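You operate a simulated robot arm through the tools that you are given. There is no shell and no other tool.

Carry out the task below with a simulated robot arm. There is one attempt and no reset: what you move stays moved.

Task
Oil the yellow-tipped block's top and lay it on the drying rack.
Fine: clamp it on the sanding board for that; use the grey pad; pad back in its place in the oil box, lid shut, clamp free. A coat counts when it lies all over at full strength: go over it till it gets no stronger.

Only the result counts: the job must be done as asked and must still hold three seconds after the hand-in. Knocking over, shifting, dropping, spilling or breaking anything else fails it. Lids that push on must go on centred and level and be pressed home; caps that screw on are set level and turned clockwise until they are tight.

Robot
A 7-joint arm with a two-finger parallel gripper, fixed in place. Base frame: the origin is at the foot of the arm, x ahead of it, y to its left, z up; the work surface is at about z = 780. Units: mm, degrees, N and s.
Its first joint turns from -149.0 to 149.0 degrees. Payload 3.5 kg.
Tool frame: the origin (TCP) lies between the finger pads and is the grasp point; the fingertips stand 23 mm ahead of it; z points along the fingers, y is the line along which they close. Largest opening 94 mm; finger width 38, thickness 10; the body of the gripper, 54 by 96 mm, starts 39 mm behind the TCP.
Orientation is that of the tool frame in the base frame, as a unit quaternion [w, x, y, z]. With the fingers straight down and closing along the base's y, the tool's x points along the base's -x, its y along +y and its z along -z.

Tools
- The arm moves only by the tool drive_tool. Its argument "commands" is a list of rows, each an object (a shift or turn left out is 0, a gripper value left out holds the last) with "linear": the shift along the tool's x, y, z in units of 200 mm (1.0 is 200 mm), a list of three; "dr": the turn, a rotation vector about the tool's x, y, z in units of 90 degrees (1.0 is 90 degrees), a list of three; "fingers": the finger opening in mm, from 0 to 94. In form: [{"linear": [x, y, z], "dr": [ax, ay, az], "fingers": fingers}, ...]. A call has 1 to 20 rows; each row is the pose to reach, as a shift and turn from the pose commanded when the call began, along the tool's axes at that moment. A call with a number of a shift or a turn outside -1 to 1 is refused whole. Rows are played at 5 a second. More than 50 mm and 8.6 degrees between two rows, or a gripper value outside its range, and nothing of the call is played. A pose out of reach is approached as far as the arm can. The call stops where the force on the tool passes 90 N (or 10 N more than at its start, if that is more) or the arm is blocked; 0.2 s more then pass. Each finger travels about 153 mm/s and halts on what it meets, pressing with about 34 N; the grip force reading is that of the motor and also rises with nothing between the fingers. The clock runs only during rows and for 0.2 s after the last one: add rows that repeat a pose to give the fingers time. It gives the time, the measured TCP pose, the force on the tool (base axes), the opening and the grip force at its end, in the units of the frame above (readings bear some noise), with the torque about the TCP (base axes, N m) and any sound that the robot's microphone picked up.
- Cameras (640 x 400 px; columns grow to the right, rows downward): "scene" is fixed at [402.9, 500, 1417.6]; the picture's right is [1.00, 0.07, 0.00], its down [0.06, -0.81, -0.58] and it looks along [-0.04, 0.58, -0.82] (base axes); focal length 214 px, centre (320, 200). "wrist" rides on the gripper at [86, 16, -74] in the tool frame; the picture's right is [-0.18, 0.98, 0.00], its down [-0.58, -0.11, -0.81] and it looks along [-0.79, -0.15, 0.59] (tool axes); focal length 243 px, centre (320, 200). There is no depth. A picture from a camera that has moved, and an enlarged one, comes with that camera's place and axes in the base frame and with its lens.
- capture(camera): a new picture of that camera. It takes no simulated time.
- zoom(camera, box): a new picture of the part [left, top, right, bottom] of that camera's present view, enlarged. It takes no simulated time.
- sign_off(): hands the job in; it is judged then, once.

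Places have to be worked out from the pictures, the camera data and where the tool is seen. Open the gripper and draw the arm clear of the work before you hand the job in, unless the task says otherwise.

The tools are called as a command line: name --argument value ..., lists and objects as JSON in quotes. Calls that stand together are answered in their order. drive_tool: Moves the arm, as the interface text tells. Its arguments: {"type":"object","properties":{"commands":{"type":"array"}},"required":["commands"]} The other tools are called the same way: capture (camera) takes a picture; zoom (camera, box) takes an enlarged picture of a part of a camera's view; sign_off () hands the job in.

At the start:

```text
t: 0.0
position: [153.5, 1086.5, 1125.0]
ee_rot: [0.0, 0.0, 1.0, 0.001]
wrist_force: [-0.1, -0.7, -0.4]
torque: [0.02, -0.01, -0.01]
gripper_width: 94.1
gripper_force: 0.1
```

scene: 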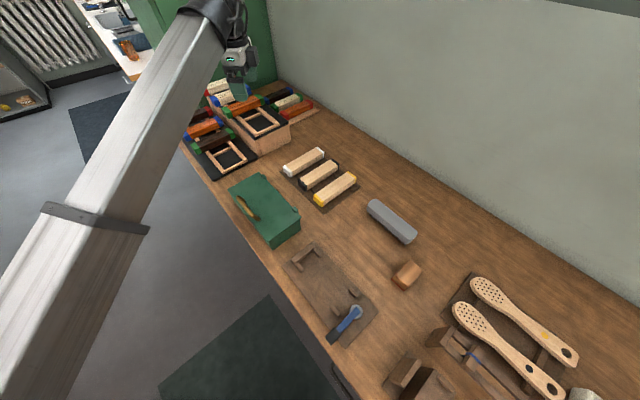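
wrist: 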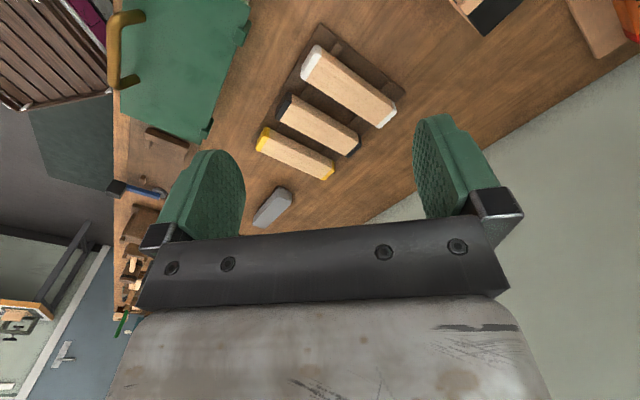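

I start by looking closely at the scene: three blocks on a holder, the green oil box, a sanding board with a clamp, and other things.

zoom --camera "scene" --box '[220, 130, 380, 250]'

zoom --camera "scene" --box '[270, 220, 430, 350]'

zoom --camera "scene" --box '[370, 260, 610, 400]'

zoom --camera "scene" --box '[170, 60, 330, 180]'

```text
3.33 times, centred on (300, 190) of scene
camera zoom: at [402.9, 500.0, 1417.6], right [1.0, 0.07, 0.0], down [0.06, -0.81, -0.58], along [-0.04, 0.58, -0.82], focal length 715 px, centre (387, 233)
```

zoom: 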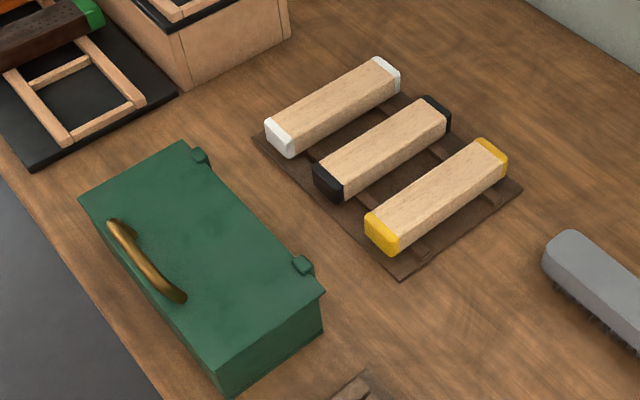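

```text
3.08 times, centred on (350, 285) of scene
camera zoom: at [402.9, 500.0, 1417.6], right [1.0, 0.07, 0.0], down [0.06, -0.81, -0.58], along [-0.04, 0.58, -0.82], focal length 660 px, centre (228, -62)
```

zoom: 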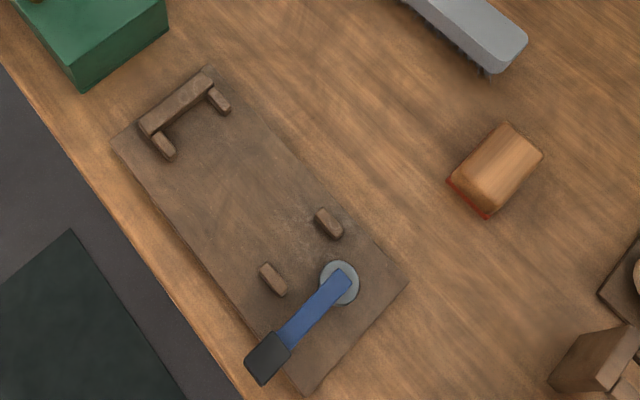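

```text
2.67 times, centred on (490, 330) of scene
camera zoom: at [402.9, 500.0, 1417.6], right [1.0, 0.07, 0.0], down [0.06, -0.81, -0.58], along [-0.04, 0.58, -0.82], focal length 572 px, centre (-133, -147)
```

zoom: 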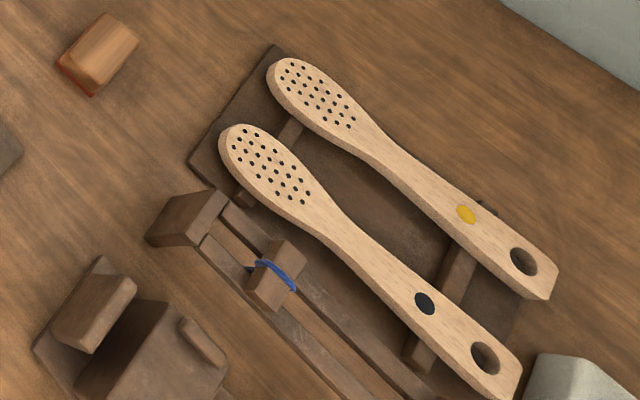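

```text
3.33 times, centred on (250, 120) of scene
camera zoom: at [402.9, 500.0, 1417.6], right [1.0, 0.07, 0.0], down [0.06, -0.81, -0.58], along [-0.04, 0.58, -0.82], focal length 715 px, centre (553, 467)
```

zoom: 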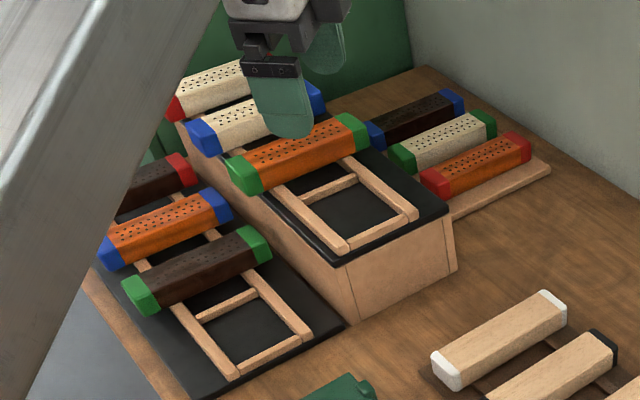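

The racks stand at the far left, with the oil box and the sanding board nearer. I draw the arm back and yaw the wrist so its camera sees the racks.

drive_tool --commands '[{"linear": [-0.05, -0.1, 0], "dr": [0, 0, -0.09]}, {"linear": [-0.1, -0.2, 0], "dr": [0, 0, -0.18]}, {"linear": [-0.15, -0.3, 0], "dr": [0, 0, -0.27]}, {"linear": [-0.2, -0.4, 0], "dr": [0, 0, -0.36]}, {"linear": [-0.25, -0.5, 0], "dr": [0, 0, -0.45]}, {"linear": [-0.3, -0.6, 0], "dr": [0, 0, -0.54]}, {"linear": [-0.35, -0.7, 0], "dr": [0, 0, -0.63]}, {"linear": [-0.4, -0.8, 0], "dr": [0, 0, -0.72]}, {"linear": [-0.45, -0.9, 0], "dr": [0, 0, -0.81]}, {"linear": [-0.5, -1.0, 0], "dr": [0, 0, -0.9]}, {"linear": [-0.5, -1.0, 0], "dr": [0, 0, -0.99]}, {"linear": [-0.5, -1.0, 0], "dr": [0, 0, -0.99]}]'

capture --camera "wrist"

capture --camera "scene"

```text
t: 2.1
position: [245.7, 906.2, 1125.2]
ee_rot: [0.008, -0.594, 0.805, 0.005]
wrist_force: [3.2, 1.2, -4.3]
torque: [0.33, 0.04, 0.19]
gripper_width: 94.2
gripper_force: 0.0
stopped in row 10: the force on the tool passed its limit at 118 N (the readings are from after the stop); the commanded pose is now the measured one
```

```text
taken
camera wrist: at [203.7, 828.2, 1197.7], right [-0.88, 0.47, 0.0], down [0.27, 0.51, 0.82], along [0.38, 0.72, -0.58], focal length 243 px, centre (320, 200)
```

wrist: 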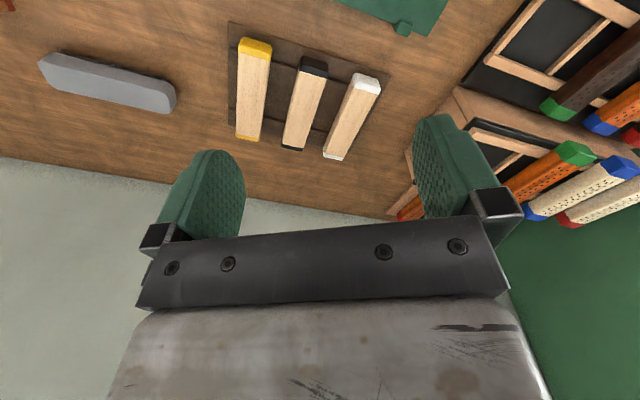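

```text
taken
```

scene: 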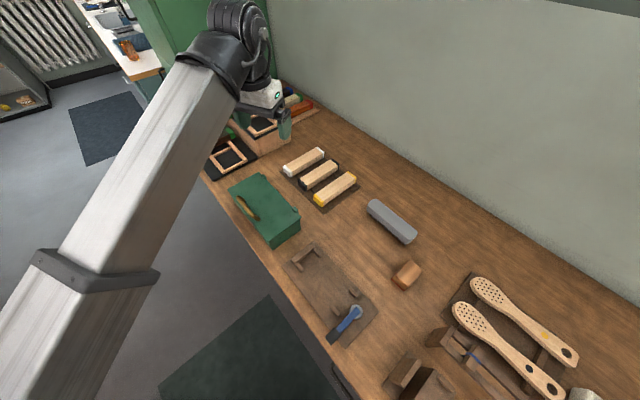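

The stop came from a jerk in the fast turn, not from a contact I can see. I go on more slowly, drawing back and turning further to bring the racks into the middle of the picture.

drive_tool --commands '[{"linear": [0.07, -0.02, -0.02], "dr": [0, 0, -0.04]}, {"linear": [0.14, -0.04, -0.05], "dr": [0, 0, -0.08]}, {"linear": [0.21, -0.06, -0.07], "dr": [0, 0, -0.12]}, {"linear": [0.28, -0.08, -0.1], "dr": [0, 0, -0.16]}, {"linear": [0.35, -0.11, -0.12], "dr": [0, 0, -0.2]}, {"linear": [0.42, -0.13, -0.15], "dr": [0, 0, -0.24]}, {"linear": [0.5, -0.15, -0.17], "dr": [0, 0, -0.28]}, {"linear": [0.57, -0.18, -0.2], "dr": [0, 0, -0.32]}, {"linear": [0.64, -0.2, -0.22], "dr": [0, 0, -0.36]}, {"linear": [0.7, -0.22, -0.25], "dr": [0, 0, -0.4]}, {"linear": [0.7, -0.22, -0.25], "dr": [0, 0, -0.4]}]'

capture --camera "wrist"

capture --camera "scene"

```text
t: 2.6
position: [245.9, 889.6, 1130.5]
ee_rot: [0.014, -0.62, 0.784, 0.009]
wrist_force: [7.9, 0.6, -10.7]
torque: [0.81, 0.22, 0.61]
gripper_width: 93.9
gripper_force: 0.1
stopped in row 2: the force on the tool passed its limit at 102 N (the readings are from after the stop); the commanded pose is now the measured one
```

```text
taken
camera wrist: at [209.0, 808.2, 1201.4], right [-0.91, 0.41, 0.0], down [0.23, 0.51, 0.83], along [0.33, 0.76, -0.56], focal length 243 px, centre (320, 200)
```

wrist: 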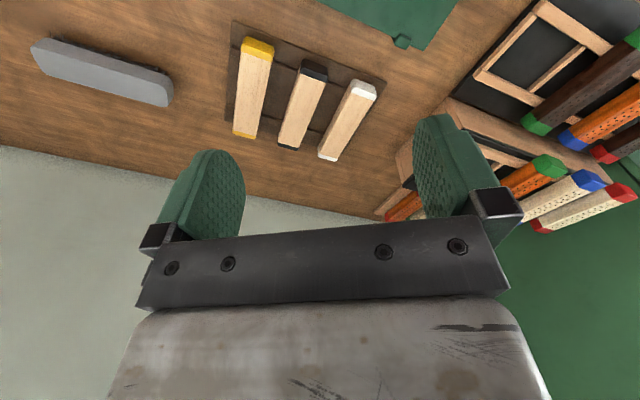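

```text
taken
```

scene: 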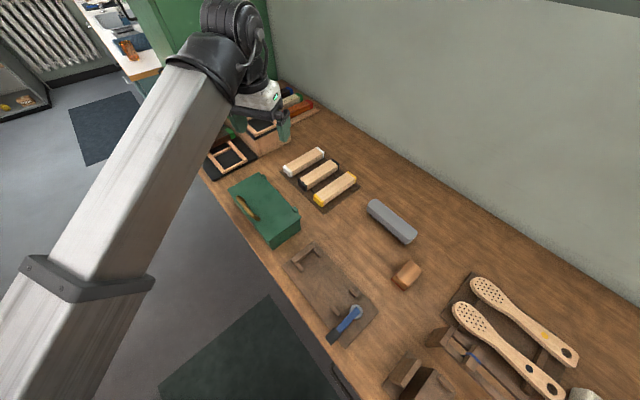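

The residual force grows, so the gripper is probably touching the arm's own wrist in this yaw. I turn back about 20° and check that the force goes away.

drive_tool --commands '[{"linear": [0, 0, 0], "dr": [0, 0, 0.05]}, {"linear": [0, 0, 0], "dr": [0, 0, 0.1]}, {"linear": [0, 0, 0], "dr": [0, 0, 0.15]}, {"linear": [0, 0, 0], "dr": [0, 0, 0.2]}, {"linear": [0, 0, 0], "dr": [0, 0, 0.25]}, {"linear": [0, 0, 0], "dr": [0, 0, 0.25]}]'

zoom --camera "scene" --box '[180, 0, 340, 120]'

```text
t: 4.0
position: [246.0, 889.5, 1130.1]
ee_rot: [0.013, -0.455, 0.891, 0.011]
wrist_force: [0.3, 0.7, 0.6]
torque: [-0.01, -0.04, 0.02]
gripper_width: 93.8
gripper_force: 0.0
```

```text
3.33 times, centred on (260, 60) of scene
camera zoom: at [402.9, 500.0, 1417.6], right [1.0, 0.07, 0.0], down [0.06, -0.81, -0.58], along [-0.04, 0.58, -0.82], focal length 715 px, centre (520, 667)
```

zoom: 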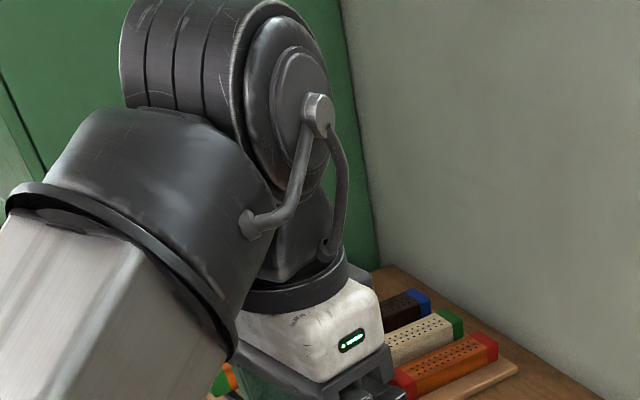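

Force is gone; it was the camera side of the gripper meeting the forearm when it faces straight inboard. I move left to about x = -15, y = 860, keeping off that angle, to view the racks.

drive_tool --commands '[{"linear": [0.088, 0.097, -0.03], "dr": [0, 0, -0.01]}, {"linear": [0.176, 0.194, -0.06], "dr": [0, 0, -0.02]}, {"linear": [0.264, 0.291, -0.09], "dr": [0, 0, -0.03]}, {"linear": [0.352, 0.388, -0.12], "dr": [0, 0, -0.04]}, {"linear": [0.44, 0.485, -0.15], "dr": [0, 0, -0.05]}, {"linear": [0.528, 0.582, -0.18], "dr": [0, 0, -0.06]}, {"linear": [0.616, 0.679, -0.21], "dr": [0, 0, -0.07]}, {"linear": [0.704, 0.776, -0.24], "dr": [0, 0, -0.08]}, {"linear": [0.792, 0.873, -0.27], "dr": [0, 0, -0.09]}, {"linear": [0.88, 0.97, -0.3], "dr": [0, 0, -0.1]}, {"linear": [0.88, 0.97, -0.3], "dr": [0, 0, -0.1]}]'

capture --camera "wrist"

capture --camera "scene"

```text
t: 6.4
position: [-15.1, 858.1, 1187.5]
ee_rot: [0.013, -0.523, 0.852, 0.012]
wrist_force: [1.1, 1.3, -0.3]
torque: [-0.02, 0.02, -0.01]
gripper_width: 93.8
gripper_force: 0.1
```

```text
taken
camera wrist: at [-69.7, 786.9, 1257.1], right [-0.79, 0.61, 0.01], down [0.35, 0.44, 0.83], along [0.5, 0.66, -0.56], focal length 243 px, centre (320, 200)
```

wrist: 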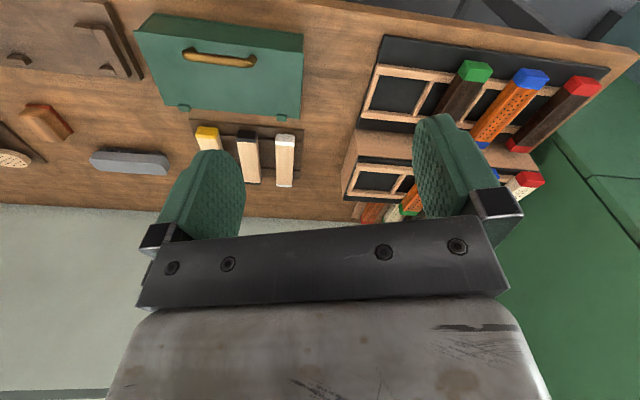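

```text
taken
```

scene: 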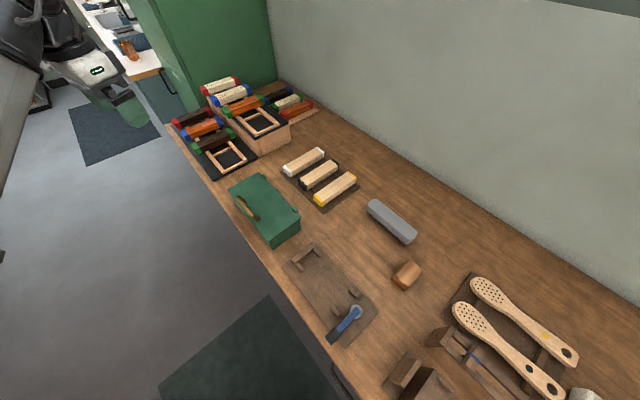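

Now both cameras have a clear view of the racks; I enlarge them.

zoom --camera "wrist" --box '[330, 20, 640, 220]'

zoom --camera "scene" --box '[160, 60, 330, 190]'

zoom --camera "scene" --box '[160, 70, 250, 190]'

zoom --camera "wrist" --box '[130, 0, 330, 130]'

```text
2.00 times, centred on (485, 120) of wrist
camera zoom: at [-69.7, 786.9, 1257.1], right [-0.79, 0.61, 0.01], down [0.35, 0.44, 0.83], along [0.5, 0.66, -0.56], focal length 485 px, centre (-10, 360)
```

zoom: 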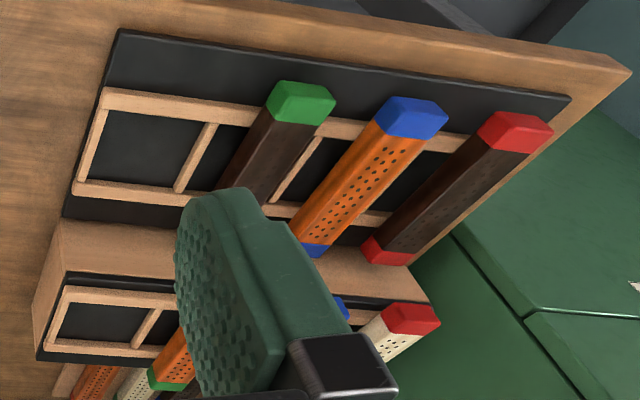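

```text
3.08 times, centred on (245, 125) of scene
camera zoom: at [402.9, 500.0, 1417.6], right [1.0, 0.07, 0.0], down [0.06, -0.81, -0.58], along [-0.04, 0.58, -0.82], focal length 660 px, centre (551, 431)
```

zoom: 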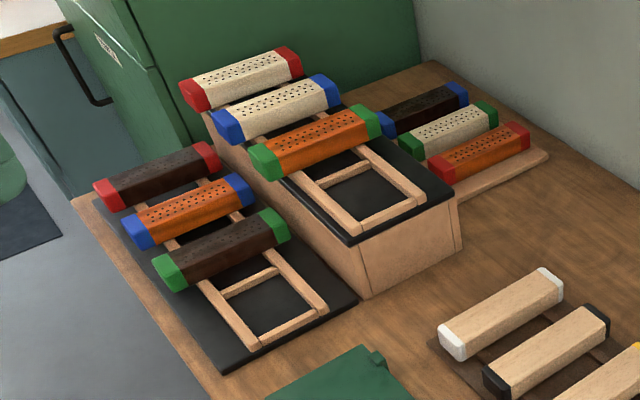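

```text
3.33 times, centred on (205, 130) of scene
camera zoom: at [402.9, 500.0, 1417.6], right [1.0, 0.07, 0.0], down [0.06, -0.81, -0.58], along [-0.04, 0.58, -0.82], focal length 715 px, centre (703, 433)
```

zoom: 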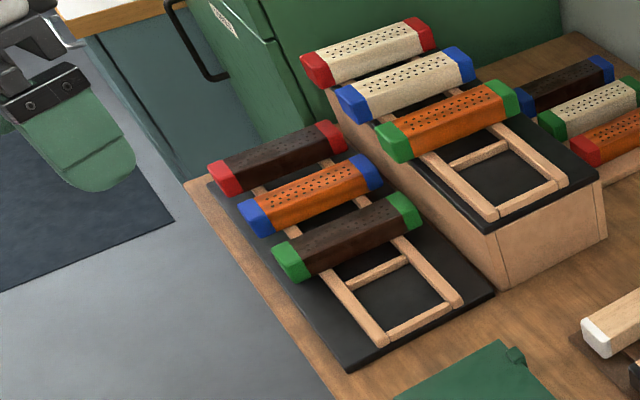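

```text
3.08 times, centred on (230, 65) of wrist
camera zoom: at [-69.7, 786.9, 1257.1], right [-0.79, 0.61, 0.01], down [0.35, 0.44, 0.83], along [0.5, 0.66, -0.56], focal length 746 px, centre (597, 615)
```

zoom: 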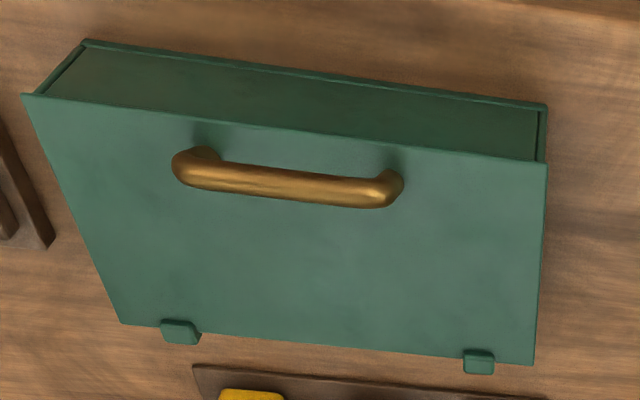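

Two step-like racks with rails have one free bay each; the nearer, lower bay centre is at about (-20, 1109). I now swing the wrist round the free way, so that the camera will be on the outboard side, while moving back to the right.

drive_tool --commands '[{"linear": [-0.016, -0.074, 0], "dr": [0, 0, 0.07]}, {"linear": [-0.032, -0.148, 0], "dr": [0, 0, 0.14]}, {"linear": [-0.048, -0.222, 0], "dr": [0, 0, 0.21]}, {"linear": [-0.065, -0.296, 0], "dr": [0, 0, 0.28]}, {"linear": [-0.081, -0.37, 0], "dr": [0, 0, 0.35]}, {"linear": [-0.097, -0.443, 0], "dr": [0, 0, 0.42]}, {"linear": [-0.113, -0.517, 0], "dr": [0, 0, 0.49]}, {"linear": [-0.129, -0.59, 0], "dr": [0, 0, 0.56]}, {"linear": [-0.145, -0.665, 0], "dr": [0, 0, 0.63]}, {"linear": [-0.161, -0.739, 0], "dr": [0, 0, 0.7]}, {"linear": [-0.178, -0.813, 0], "dr": [0, 0, 0.77]}, {"linear": [-0.194, -0.887, 0], "dr": [0, 0, 0.84]}, {"linear": [-0.21, -0.96, 0], "dr": [0, 0, 0.91]}, {"linear": [-0.21, -0.96, 0], "dr": [0, 0, 0.91]}]'

capture --camera "wrist"

```text
t: 9.4
position: [174.7, 810.0, 1187.2]
ee_rot: [0.003, 0.164, 0.986, 0.023]
wrist_force: [0.3, 0.3, -0.3]
torque: [0.01, -0.01, 0.02]
gripper_width: 93.9
gripper_force: 0.0
```

```text
taken
camera wrist: at [97.8, 851.2, 1261.4], right [0.49, 0.87, 0.04], down [0.5, -0.32, 0.8], along [0.71, -0.37, -0.6], focal length 243 px, centre (320, 200)
```

wrist: 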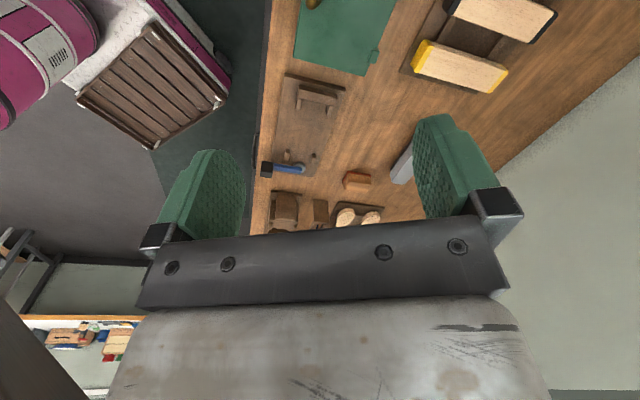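

Fine so far. I keep turning the same way toward tool x at 45°, moving a little to the right.

drive_tool --commands '[{"linear": [-0.05, 0.016, 0], "dr": [0, 0, 0.08]}, {"linear": [-0.1, 0.032, 0], "dr": [0, 0, 0.16]}, {"linear": [-0.14, 0.048, 0], "dr": [0, 0, 0.24]}, {"linear": [-0.19, 0.063, 0], "dr": [0, 0, 0.32]}, {"linear": [-0.24, 0.08, 0], "dr": [0, 0, 0.4]}, {"linear": [-0.29, 0.1, 0], "dr": [0, 0, 0.48]}, {"linear": [-0.33, 0.11, 0], "dr": [0, 0, 0.56]}, {"linear": [-0.38, 0.127, 0], "dr": [0, 0, 0.64]}, {"linear": [-0.43, 0.143, 0], "dr": [0, 0, 0.72]}, {"linear": [-0.48, 0.16, 0], "dr": [0, 0, 0.8]}, {"linear": [-0.52, 0.174, 0], "dr": [0, 0, 0.88]}, {"linear": [-0.57, 0.19, 0], "dr": [0, 0, 0.96]}, {"linear": [-0.57, 0.19, 0], "dr": [0, 0, 0.96]}]'

capture --camera "wrist"

```text
t: 12.2
position: [296.3, 808.8, 1188.8]
ee_rot: [-0.009, 0.795, 0.606, 0.014]
wrist_force: [-0.9, 0.6, 1.1]
torque: [0.0, 0.0, 0.01]
gripper_width: 94.1
gripper_force: 0.1
```

```text
taken
camera wrist: at [333.1, 886.5, 1265.7], right [0.9, -0.44, 0.0], down [-0.27, -0.56, 0.79], along [-0.34, -0.71, -0.62], focal length 243 px, centre (320, 200)
```

wrist: 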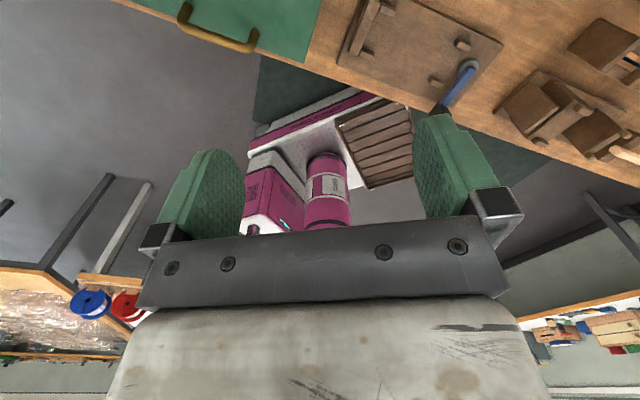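

Tool x is now at about 75°. I finish the yaw to 45° while moving outward and down over the oil box, then will tilt the fingers outward.

drive_tool --commands '[{"linear": [0.07, 0.04, 0.09], "dr": [0, 0, 0.066]}, {"linear": [0.147, 0.084, 0.18], "dr": [0, 0, 0.132]}, {"linear": [0.22, 0.126, 0.27], "dr": [0, 0, 0.198]}, {"linear": [0.294, 0.168, 0.36], "dr": [0, 0, 0.264]}, {"linear": [0.368, 0.21, 0.45], "dr": [0, 0, 0.33]}, {"linear": [0.368, 0.21, 0.45], "dr": [0, 0, 0.33]}]'

drive_tool --commands '[{"linear": [0.08, 0, 0], "dr": [0, 0.06, 0]}, {"linear": [0.16, 0, 0], "dr": [0, 0.12, 0]}, {"linear": [0.24, 0, 0], "dr": [0, 0.18, 0]}, {"linear": [0.32, 0, 0], "dr": [0, 0.24, 0]}, {"linear": [0.4, 0, 0], "dr": [0, 0.3, 0]}, {"linear": [0.4, 0, 0], "dr": [0, 0.3, 0]}]'

capture --camera "wrist"

capture --camera "scene"

```text
t: 13.6
position: [355.3, 806.5, 1162.5]
ee_rot: [-0.001, 0.819, 0.574, 0.018]
wrist_force: [-0.1, 0.0, -0.7]
torque: [0.0, 0.0, 0.0]
gripper_width: 94.2
gripper_force: 0.1
out of reach, approached as far as the arm can: row 1, 2, 3, 4, 5, 6
```

```text
t: 15.0
position: [381.9, 882.3, 1167.5]
ee_rot: [-0.137, 0.788, 0.562, 0.209]
wrist_force: [-0.1, 0.4, -1.0]
torque: [-0.01, 0.03, -0.02]
gripper_width: 93.9
gripper_force: 0.0
```

```text
taken
camera wrist: at [408.4, 915.7, 1272.7], right [0.88, -0.48, -0.07], down [-0.41, -0.81, 0.42], along [-0.26, -0.34, -0.9], focal length 243 px, centre (320, 200)
```

wrist: 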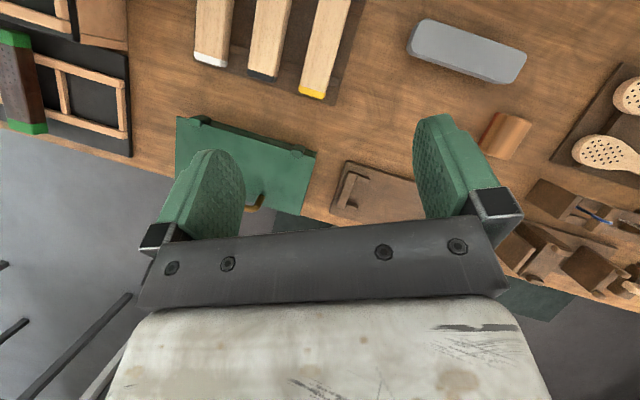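

```text
taken
```

scene: 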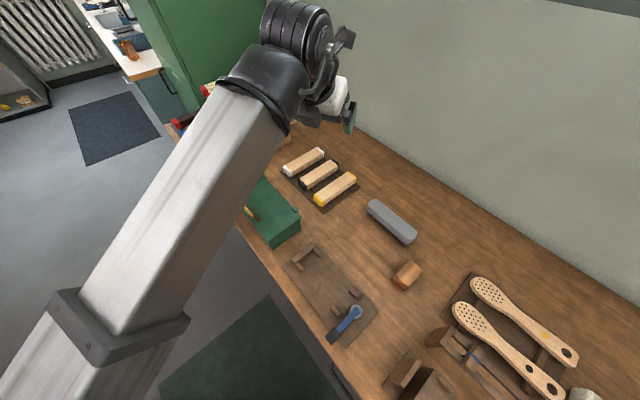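

The wrist won't turn further than tool x roughly radial outward (joint limit), so for the block I will use the mirrored yaw, tool x at 225°. This view is nearly straight down; I enlarge it to measure first.

zoom --camera "wrist" --box '[0, 0, 200, 170]'

zoom --camera "wrist" --box '[170, 0, 370, 130]'

zoom --camera "wrist" --box '[300, 0, 500, 240]'

```text
2.35 times, centred on (100, 85) of wrist
camera zoom: at [408.4, 915.7, 1272.7], right [0.88, -0.48, -0.07], down [-0.41, -0.81, 0.42], along [-0.26, -0.34, -0.9], focal length 571 px, centre (838, 471)
```

zoom: 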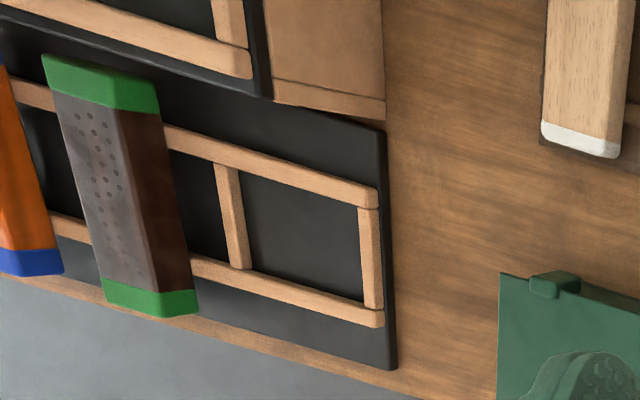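

```text
3.08 times, centred on (270, 65) of wrist
camera zoom: at [408.4, 915.7, 1272.7], right [0.88, -0.48, -0.07], down [-0.41, -0.81, 0.42], along [-0.26, -0.34, -0.9], focal length 746 px, centre (474, 615)
```

zoom: 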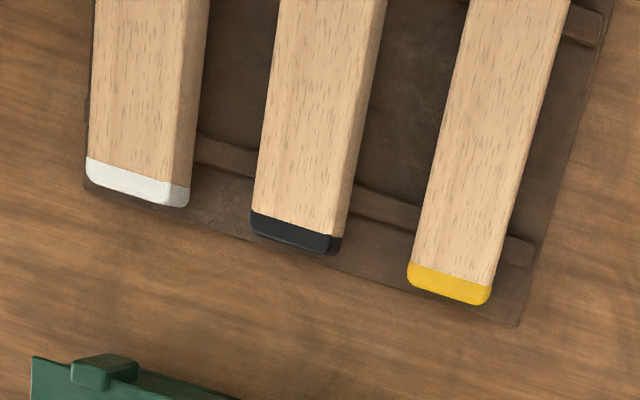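

```text
1.67 times, centred on (400, 120) of wrist
camera zoom: at [408.4, 915.7, 1272.7], right [0.88, -0.48, -0.07], down [-0.41, -0.81, 0.42], along [-0.26, -0.34, -0.9], focal length 404 px, centre (187, 333)
```

zoom: 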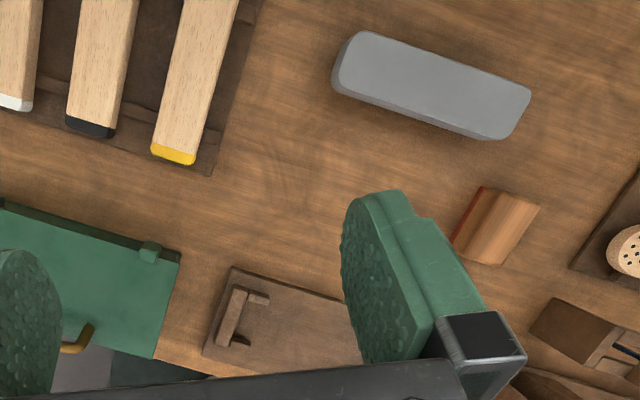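

Measurements so far: yellow block near end at about (363, 928), axis at ~45°, top near z 812; lower rack rails run along 135°, 99 mm apart, free bay centred about (-23, 1113). Now I untilt and swing the wrist back towards tool x at 225°.

drive_tool --commands '[{"linear": [-0.05, 0, 0], "dr": [0, -0.075, 0]}, {"linear": [-0.1, 0, 0], "dr": [0, -0.15, 0]}, {"linear": [-0.15, 0, 0], "dr": [0, -0.225, 0]}, {"linear": [-0.2, 0, 0], "dr": [0, -0.3, 0]}, {"linear": [-0.2, 0, 0], "dr": [0, -0.3, 0]}]'

drive_tool --commands '[{"dr": [0, 0, -0.08]}, {"dr": [0, 0, -0.16]}, {"dr": [0, 0, -0.24]}, {"dr": [0, 0, -0.32]}, {"dr": [0, 0, -0.4]}, {"dr": [0, 0, -0.48]}, {"dr": [0, 0, -0.56]}, {"dr": [0, 0, -0.64]}, {"dr": [0, 0, -0.72]}, {"dr": [0, 0, -0.8]}, {"dr": [0, 0, -0.88]}, {"dr": [0, 0, -0.96]}, {"dr": [0, 0, -0.96]}]'

```text
t: 16.2
position: [370.4, 847.9, 1145.7]
ee_rot: [-0.001, 0.816, 0.578, 0.018]
wrist_force: [0.2, -1.2, -0.2]
torque: [0.02, -0.02, -0.02]
gripper_width: 93.9
gripper_force: 0.0
```

```text
t: 19.0
position: [369.8, 850.0, 1147.7]
ee_rot: [0.011, 0.201, 0.979, 0.014]
wrist_force: [0.0, -0.3, -0.4]
torque: [-0.01, 0.0, -0.03]
gripper_width: 93.8
gripper_force: 0.1
```

Now the last 68° of yaw, while moving over the yellow block and down to z≈1030.

drive_tool --commands '[{"linear": [0.01, 0.05, 0.05], "dr": [0, 0, -0.069]}, {"linear": [0.02, 0.1, 0.1], "dr": [0, 0, -0.138]}, {"linear": [0.02, 0.15, 0.15], "dr": [0, 0, -0.207]}, {"linear": [0.03, 0.2, 0.2], "dr": [0, 0, -0.276]}, {"linear": [0.04, 0.25, 0.25], "dr": [0, 0, -0.345]}, {"linear": [0.04, 0.3, 0.3], "dr": [0, 0, -0.414]}, {"linear": [0.05, 0.36, 0.35], "dr": [0, 0, -0.483]}, {"linear": [0.06, 0.41, 0.4], "dr": [0, 0, -0.552]}, {"linear": [0.07, 0.46, 0.45], "dr": [0, 0, -0.621]}, {"linear": [0.07, 0.51, 0.5], "dr": [0, 0, -0.69]}, {"linear": [0.08, 0.56, 0.55], "dr": [0, 0, -0.758]}, {"linear": [0.08, 0.56, 0.55], "dr": [0, 0, -0.758]}]'

capture --camera "wrist"

capture --camera "scene"

```text
t: 21.6
position: [403.7, 961.1, 1039.4]
ee_rot: [0.018, -0.381, 0.924, 0.006]
wrist_force: [-0.2, 0.3, -1.0]
torque: [-0.01, -0.01, -0.02]
gripper_width: 94.2
gripper_force: 0.1
```

```text
taken
camera wrist: at [328.9, 910.9, 1110.6], right [-0.56, 0.83, 0.0], down [0.47, 0.31, 0.83], along [0.68, 0.47, -0.56], focal length 243 px, centre (320, 200)
```

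wrist: 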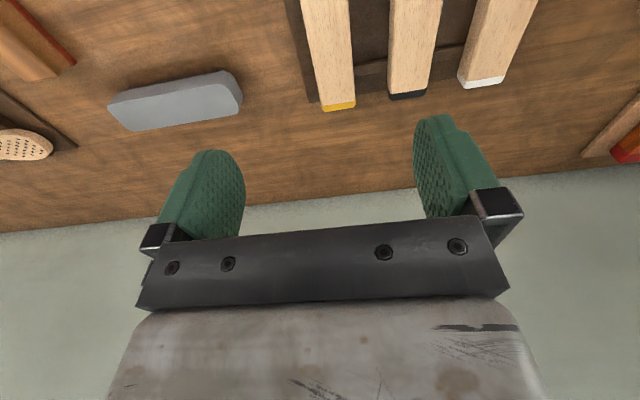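

```text
taken
```

scene: 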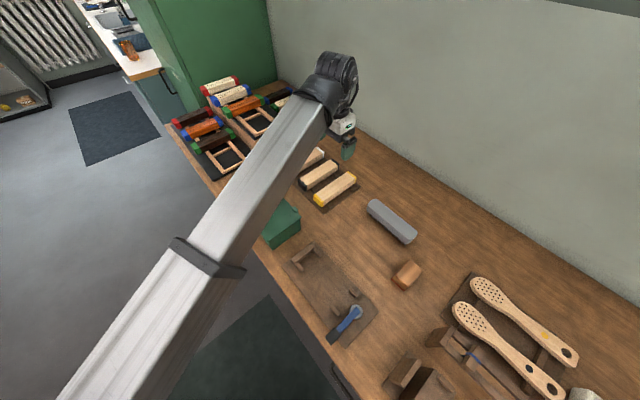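

The arm reaches radius 1042 tool-down here at z=1039. I enlarge both views to fix the block's height and the yellow block's exact place.

zoom --camera "scene" --box '[295, 160, 375, 220]'

zoom --camera "wrist" --box '[280, 0, 560, 130]'

```text
6.67 times, centred on (335, 190) of scene
camera zoom: at [402.9, 500.0, 1417.6], right [1.0, 0.07, 0.0], down [0.06, -0.81, -0.58], along [-0.04, 0.58, -0.82], focal length 1430 px, centre (220, 267)
```

zoom: 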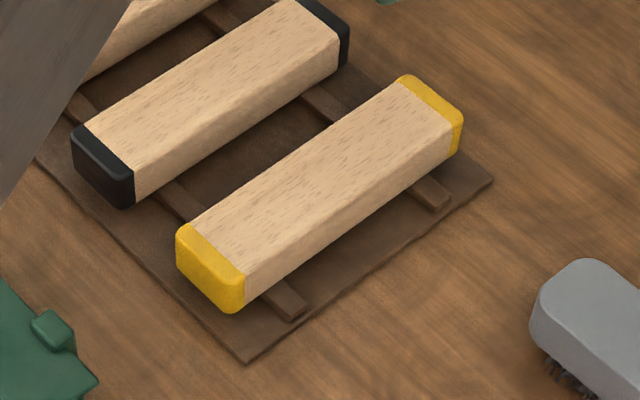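

```text
2.29 times, centred on (420, 65) of wrist
camera zoom: at [328.9, 910.9, 1110.6], right [-0.56, 0.83, 0.0], down [0.47, 0.31, 0.83], along [0.68, 0.47, -0.56], focal length 555 px, centre (91, 509)
```

zoom: 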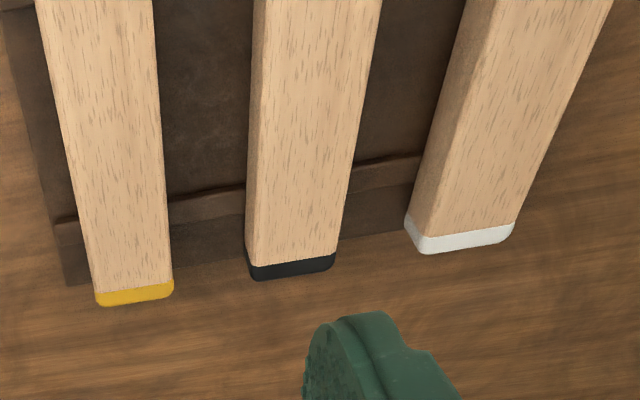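

The yellow block is about 175 × 46 × 32, centre near (424, 989), axis 45°. I test reach by going down over it with the fingers tilted ~17° outward along the block's axis.

drive_tool --commands '[{"linear": [-0.025, 0.005, 0.09], "dr": [0, -0.028, 0]}, {"linear": [-0.05, 0.01, 0.18], "dr": [0, -0.056, 0]}, {"linear": [-0.074, 0.015, 0.27], "dr": [0, -0.084, 0]}, {"linear": [-0.099, 0.02, 0.37], "dr": [0, -0.111, 0]}, {"linear": [-0.124, 0.025, 0.46], "dr": [0, -0.139, 0]}, {"linear": [-0.148, 0.03, 0.555], "dr": [0, -0.167, 0]}, {"linear": [-0.148, 0.03, 0.555], "dr": [0, -0.167, 0]}]'

capture --camera "wrist"

capture --camera "scene"

```text
t: 23.2
position: [422.6, 988.6, 929.9]
ee_rot: [0.137, -0.378, 0.914, 0.056]
wrist_force: [-0.4, 0.6, 0.0]
torque: [-0.03, -0.01, 0.0]
gripper_width: 94.0
gripper_force: 0.0
```

```text
taken
camera wrist: at [337.8, 927.3, 975.2], right [-0.57, 0.82, 0.05], down [0.3, 0.15, 0.94], along [0.77, 0.55, -0.33], focal length 243 px, centre (320, 200)
```

wrist: 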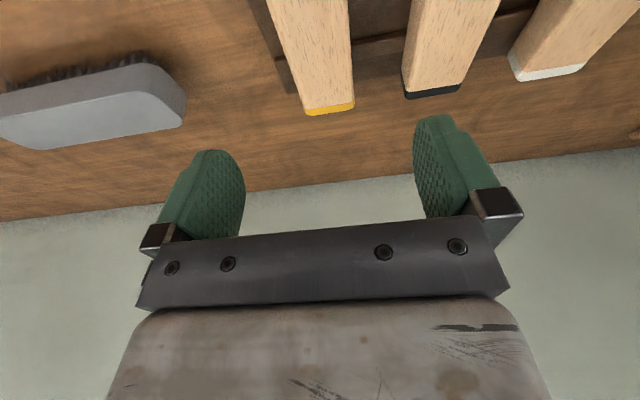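

```text
taken
```

scene: 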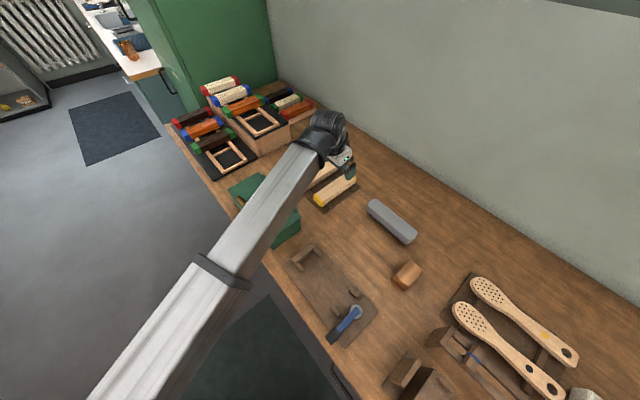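

Position readings show I'm within 1–2 mm of the block's centre line (v≈400). I narrow the opening to 76 mm and go straight down to TCP z≈830 first, then check.

drive_tool --commands '[{"linear": [0, 0, 0], "fingers": 76}, {"linear": [0.03, 0, 0.096], "fingers": 76}, {"linear": [0.058, 0, 0.191], "fingers": 76}, {"linear": [0.088, 0, 0.287], "fingers": 76}, {"linear": [0.117, 0, 0.383], "fingers": 76}, {"linear": [0.146, 0, 0.478], "fingers": 76}, {"linear": [0.146, 0, 0.478], "fingers": 76}]'

capture --camera "wrist"

zoom --camera "scene" --box '[270, 100, 390, 220]'

```text
t: 24.8
position: [423.3, 988.7, 831.6]
ee_rot: [0.138, -0.378, 0.914, 0.055]
wrist_force: [0.6, -0.1, -1.0]
torque: [-0.01, -0.01, -0.01]
gripper_width: 75.9
gripper_force: 0.1
```

```text
taken
camera wrist: at [338.1, 927.2, 876.3], right [-0.57, 0.82, 0.05], down [0.3, 0.15, 0.94], along [0.77, 0.55, -0.33], focal length 243 px, centre (320, 200)
```

wrist: 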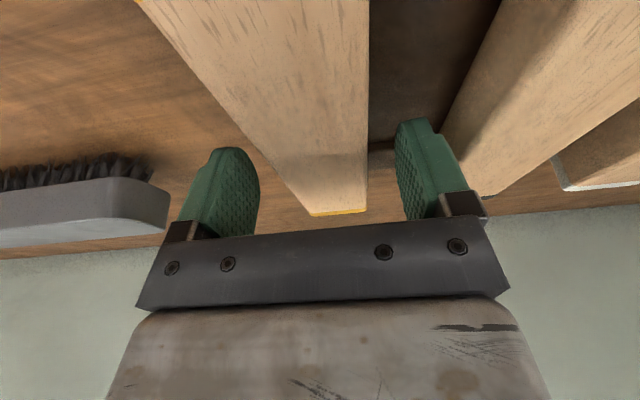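

```text
3.33 times, centred on (330, 160) of scene
camera zoom: at [402.9, 500.0, 1417.6], right [1.0, 0.07, 0.0], down [0.06, -0.81, -0.58], along [-0.04, 0.58, -0.82], focal length 715 px, centre (287, 333)
```

zoom: 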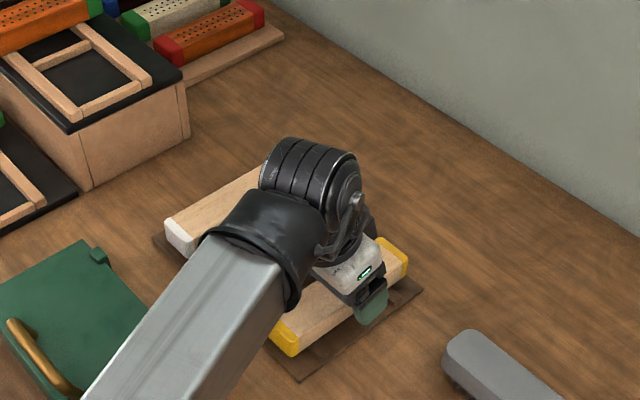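

Centred within a millimetre. I go down the last 16 mm and close on the block.

drive_tool --commands '[{"linear": [0.008, 0, 0.027], "fingers": 76}, {"linear": [0.016, 0, 0.054], "fingers": 76}, {"linear": [0.0247, 0, 0.081], "fingers": 76}, {"linear": [0.0247, 0, 0.081], "fingers": 76}, {"linear": [0.0247, 0, 0.081], "fingers": 60}, {"linear": [0.0247, 0, 0.081], "fingers": 50}, {"linear": [0.0247, 0, 0.081], "fingers": 40}, {"linear": [0.0247, 0, 0.081], "fingers": 30}, {"linear": [0.0247, 0, 0.081], "fingers": 30}]'

capture --camera "wrist"

```text
t: 26.8
position: [423.2, 988.5, 813.7]
ee_rot: [0.138, -0.377, 0.914, 0.055]
wrist_force: [0.6, -0.4, -0.1]
torque: [-0.03, 0.05, 0.0]
gripper_width: 46.0
gripper_force: 34.1
```

```text
taken
camera wrist: at [337.7, 927.3, 859.2], right [-0.57, 0.82, 0.05], down [0.3, 0.15, 0.94], along [0.77, 0.55, -0.33], focal length 243 px, centre (320, 200)
```

wrist: 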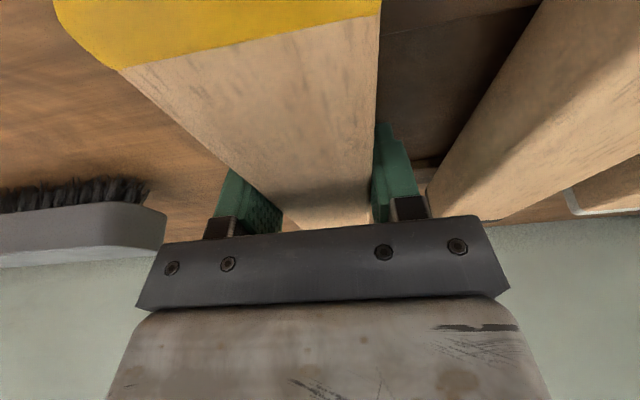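

Gripped at 46 mm width. I lift straight up slowly by 110 mm.

drive_tool --commands '[{"linear": [-0.012, 0, -0.04], "fingers": 30}, {"linear": [-0.036, 0, -0.118], "fingers": 30}, {"linear": [-0.06, 0, -0.196], "fingers": 30}, {"linear": [-0.084, 0, -0.274], "fingers": 30}, {"linear": [-0.11, 0, -0.36], "fingers": 30}, {"linear": [-0.135, 0, -0.44], "fingers": 30}, {"linear": [-0.161, 0, -0.526], "fingers": 30}, {"linear": [-0.161, 0, -0.526], "fingers": 30}]'

capture --camera "wrist"

zoom --camera "scene" --box '[220, 80, 420, 230]'

```text
t: 28.6
position: [422.6, 987.9, 925.1]
ee_rot: [0.138, -0.377, 0.914, 0.055]
wrist_force: [0.1, -0.2, -0.1]
torque: [0.02, -0.03, 0.0]
gripper_width: 30.0
gripper_force: 0.0
```

```text
taken
camera wrist: at [337.2, 927.3, 969.6], right [-0.57, 0.82, 0.05], down [0.3, 0.15, 0.94], along [0.77, 0.55, -0.33], focal length 243 px, centre (320, 200)
```

wrist: 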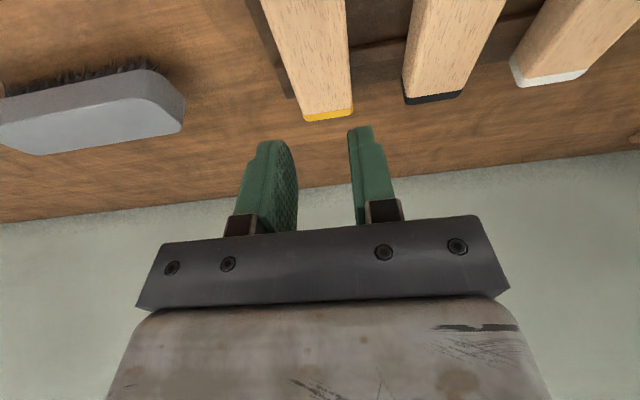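

```text
2.67 times, centred on (320, 155) of scene
camera zoom: at [402.9, 500.0, 1417.6], right [1.0, 0.07, 0.0], down [0.06, -0.81, -0.58], along [-0.04, 0.58, -0.82], focal length 572 px, centre (320, 320)
```

zoom: 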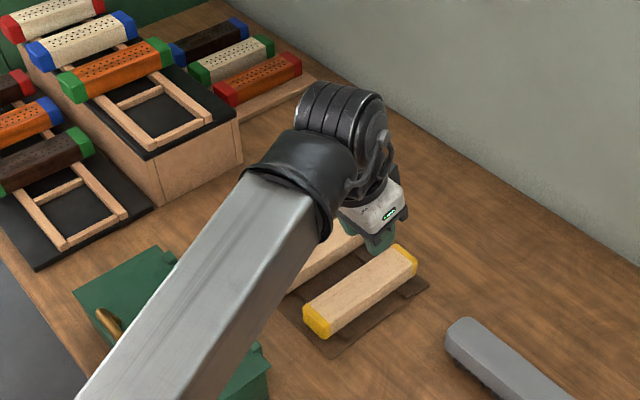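

The block stayed in the holder: the fingers slipped off it. I look closely at how it lies and at the finger shape before trying a deeper grip.

zoom --camera "scene" --box '[300, 120, 380, 220]'

zoom --camera "wrist" --box '[220, 60, 420, 240]'

```text
4.00 times, centred on (340, 170) of scene
camera zoom: at [402.9, 500.0, 1417.6], right [1.0, 0.07, 0.0], down [0.06, -0.81, -0.58], along [-0.04, 0.58, -0.82], focal length 858 px, centre (240, 320)
```

zoom: 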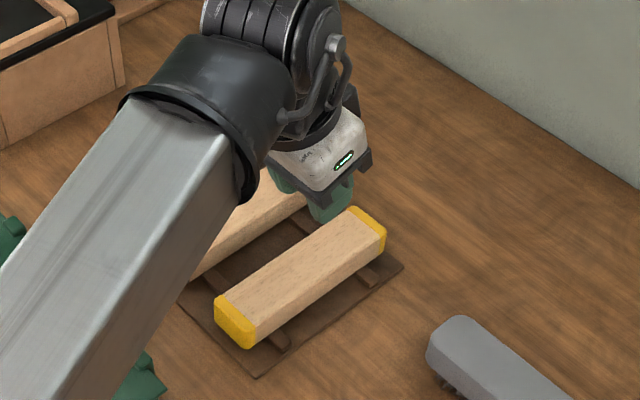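

```text
2.22 times, centred on (320, 150) of wrist
camera zoom: at [337.2, 927.3, 969.6], right [-0.57, 0.82, 0.05], down [0.3, 0.15, 0.94], along [0.77, 0.55, -0.33], focal length 539 px, centre (320, 311)
```

zoom: 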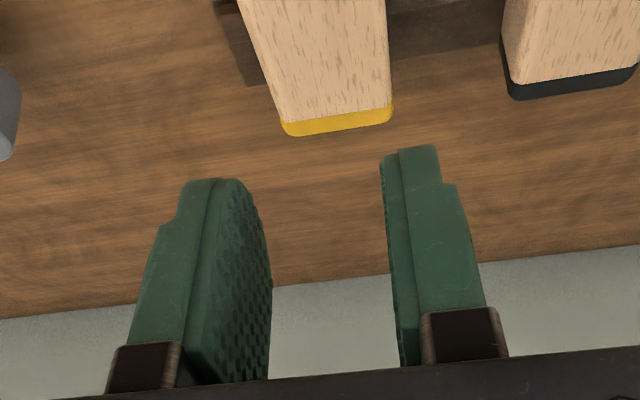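

Pads are flat and the block is undisturbed. I reopen, go back down beside it, and then feel my way a few millimetres deeper.

drive_tool --commands '[{"linear": [0, 0, 0], "fingers": 76}, {"linear": [0, 0, 0], "fingers": 76}, {"linear": [0.03, 0, 0.096], "fingers": 76}, {"linear": [0.06, 0, 0.192], "fingers": 76}, {"linear": [0.09, 0, 0.288], "fingers": 76}, {"linear": [0.12, 0, 0.383], "fingers": 76}, {"linear": [0.15, 0, 0.478], "fingers": 76}, {"linear": [0.163, 0, 0.53], "fingers": 76}, {"linear": [0.163, 0, 0.53], "fingers": 76}]'

zoom --camera "wrist" --box '[140, 0, 500, 240]'

zoom --camera "scene" --box '[300, 150, 370, 220]'

```text
t: 30.6
position: [423.3, 987.9, 813.9]
ee_rot: [0.138, -0.377, 0.914, 0.055]
wrist_force: [0.0, -1.0, 6.5]
torque: [0.14, 0.27, 0.11]
gripper_width: 75.9
gripper_force: 0.1
```

```text
1.67 times, centred on (320, 120) of wrist
camera zoom: at [337.3, 927.5, 858.7], right [-0.57, 0.82, 0.05], down [0.3, 0.15, 0.94], along [0.77, 0.55, -0.33], focal length 404 px, centre (320, 333)
```

zoom: 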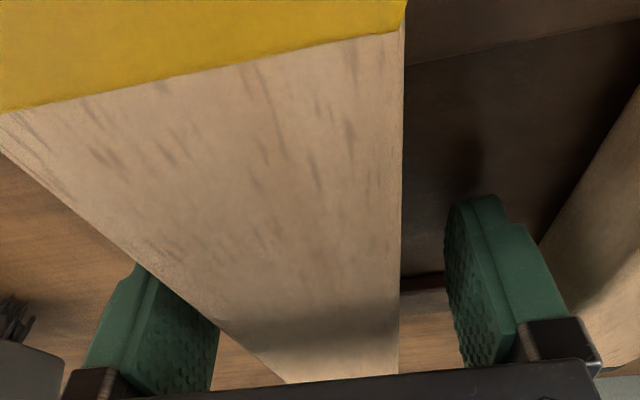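

```text
5.71 times, centred on (335, 185) of scene
camera zoom: at [402.9, 500.0, 1417.6], right [1.0, 0.07, 0.0], down [0.06, -0.81, -0.58], along [-0.04, 0.58, -0.82], focal length 1226 px, centre (234, 286)
```

zoom: 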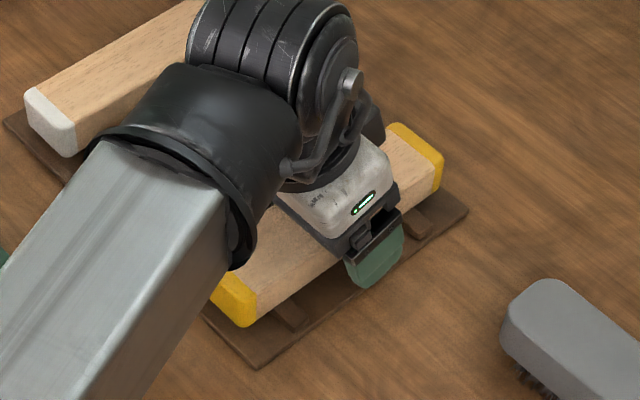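

There's a light 6.5 N touch, so the fingertips are already at the holder's surface. I raise 1.5 mm, grip, hold longer, then lift just 6 mm slowly to watch what happens.

drive_tool --commands '[{"linear": [-0.0022, 0, -0.0072], "fingers": 76}, {"linear": [-0.0022, 0, -0.0072], "fingers": 40}, {"linear": [-0.0022, 0, -0.0072], "fingers": 20}, {"linear": [-0.0022, 0, -0.0072], "fingers": 0}, {"linear": [-0.0022, 0, -0.0072], "fingers": 0}, {"linear": [-0.0022, 0, -0.0072], "fingers": 0}, {"linear": [-0.0022, 0, -0.0072], "fingers": 0}]'

drive_tool --commands '[{"linear": [-0.0015, 0, -0.0048], "fingers": 0}, {"linear": [-0.003, 0, -0.0096], "fingers": 0}, {"linear": [-0.0045, 0, -0.0144], "fingers": 0}, {"linear": [-0.006, 0, -0.0192], "fingers": 0}, {"linear": [-0.0075, 0, -0.024], "fingers": 0}, {"linear": [-0.009, 0, -0.0288], "fingers": 0}]'

zoom --camera "wrist" --box '[140, 0, 500, 240]'

zoom --camera "scene" --box '[300, 150, 370, 220]'

```text
t: 32.2
position: [423.3, 989.7, 814.0]
ee_rot: [0.137, -0.377, 0.914, 0.056]
wrist_force: [0.8, 0.5, -0.1]
torque: [-0.02, -0.02, 0.01]
gripper_width: 45.9
gripper_force: 33.7
```

```text
t: 33.6
position: [423.5, 988.6, 820.4]
ee_rot: [0.138, -0.378, 0.914, 0.056]
wrist_force: [-0.3, 1.2, -1.5]
torque: [0.02, -0.01, 0.02]
gripper_width: 45.8
gripper_force: 34.3
```

```text
1.67 times, centred on (320, 120) of wrist
camera zoom: at [337.7, 927.2, 865.6], right [-0.57, 0.82, 0.05], down [0.3, 0.15, 0.94], along [0.77, 0.55, -0.33], focal length 404 px, centre (320, 333)
```

zoom: 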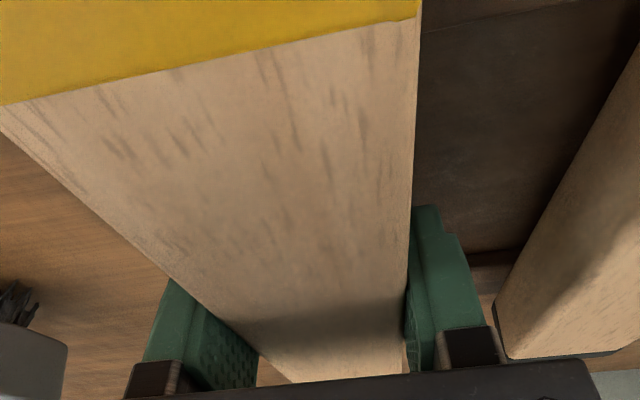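

```text
5.71 times, centred on (335, 185) of scene
camera zoom: at [402.9, 500.0, 1417.6], right [1.0, 0.07, 0.0], down [0.06, -0.81, -0.58], along [-0.04, 0.58, -0.82], focal length 1226 px, centre (234, 286)
```

zoom: 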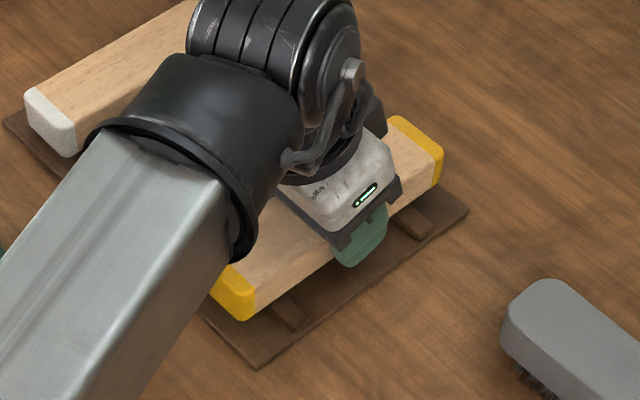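

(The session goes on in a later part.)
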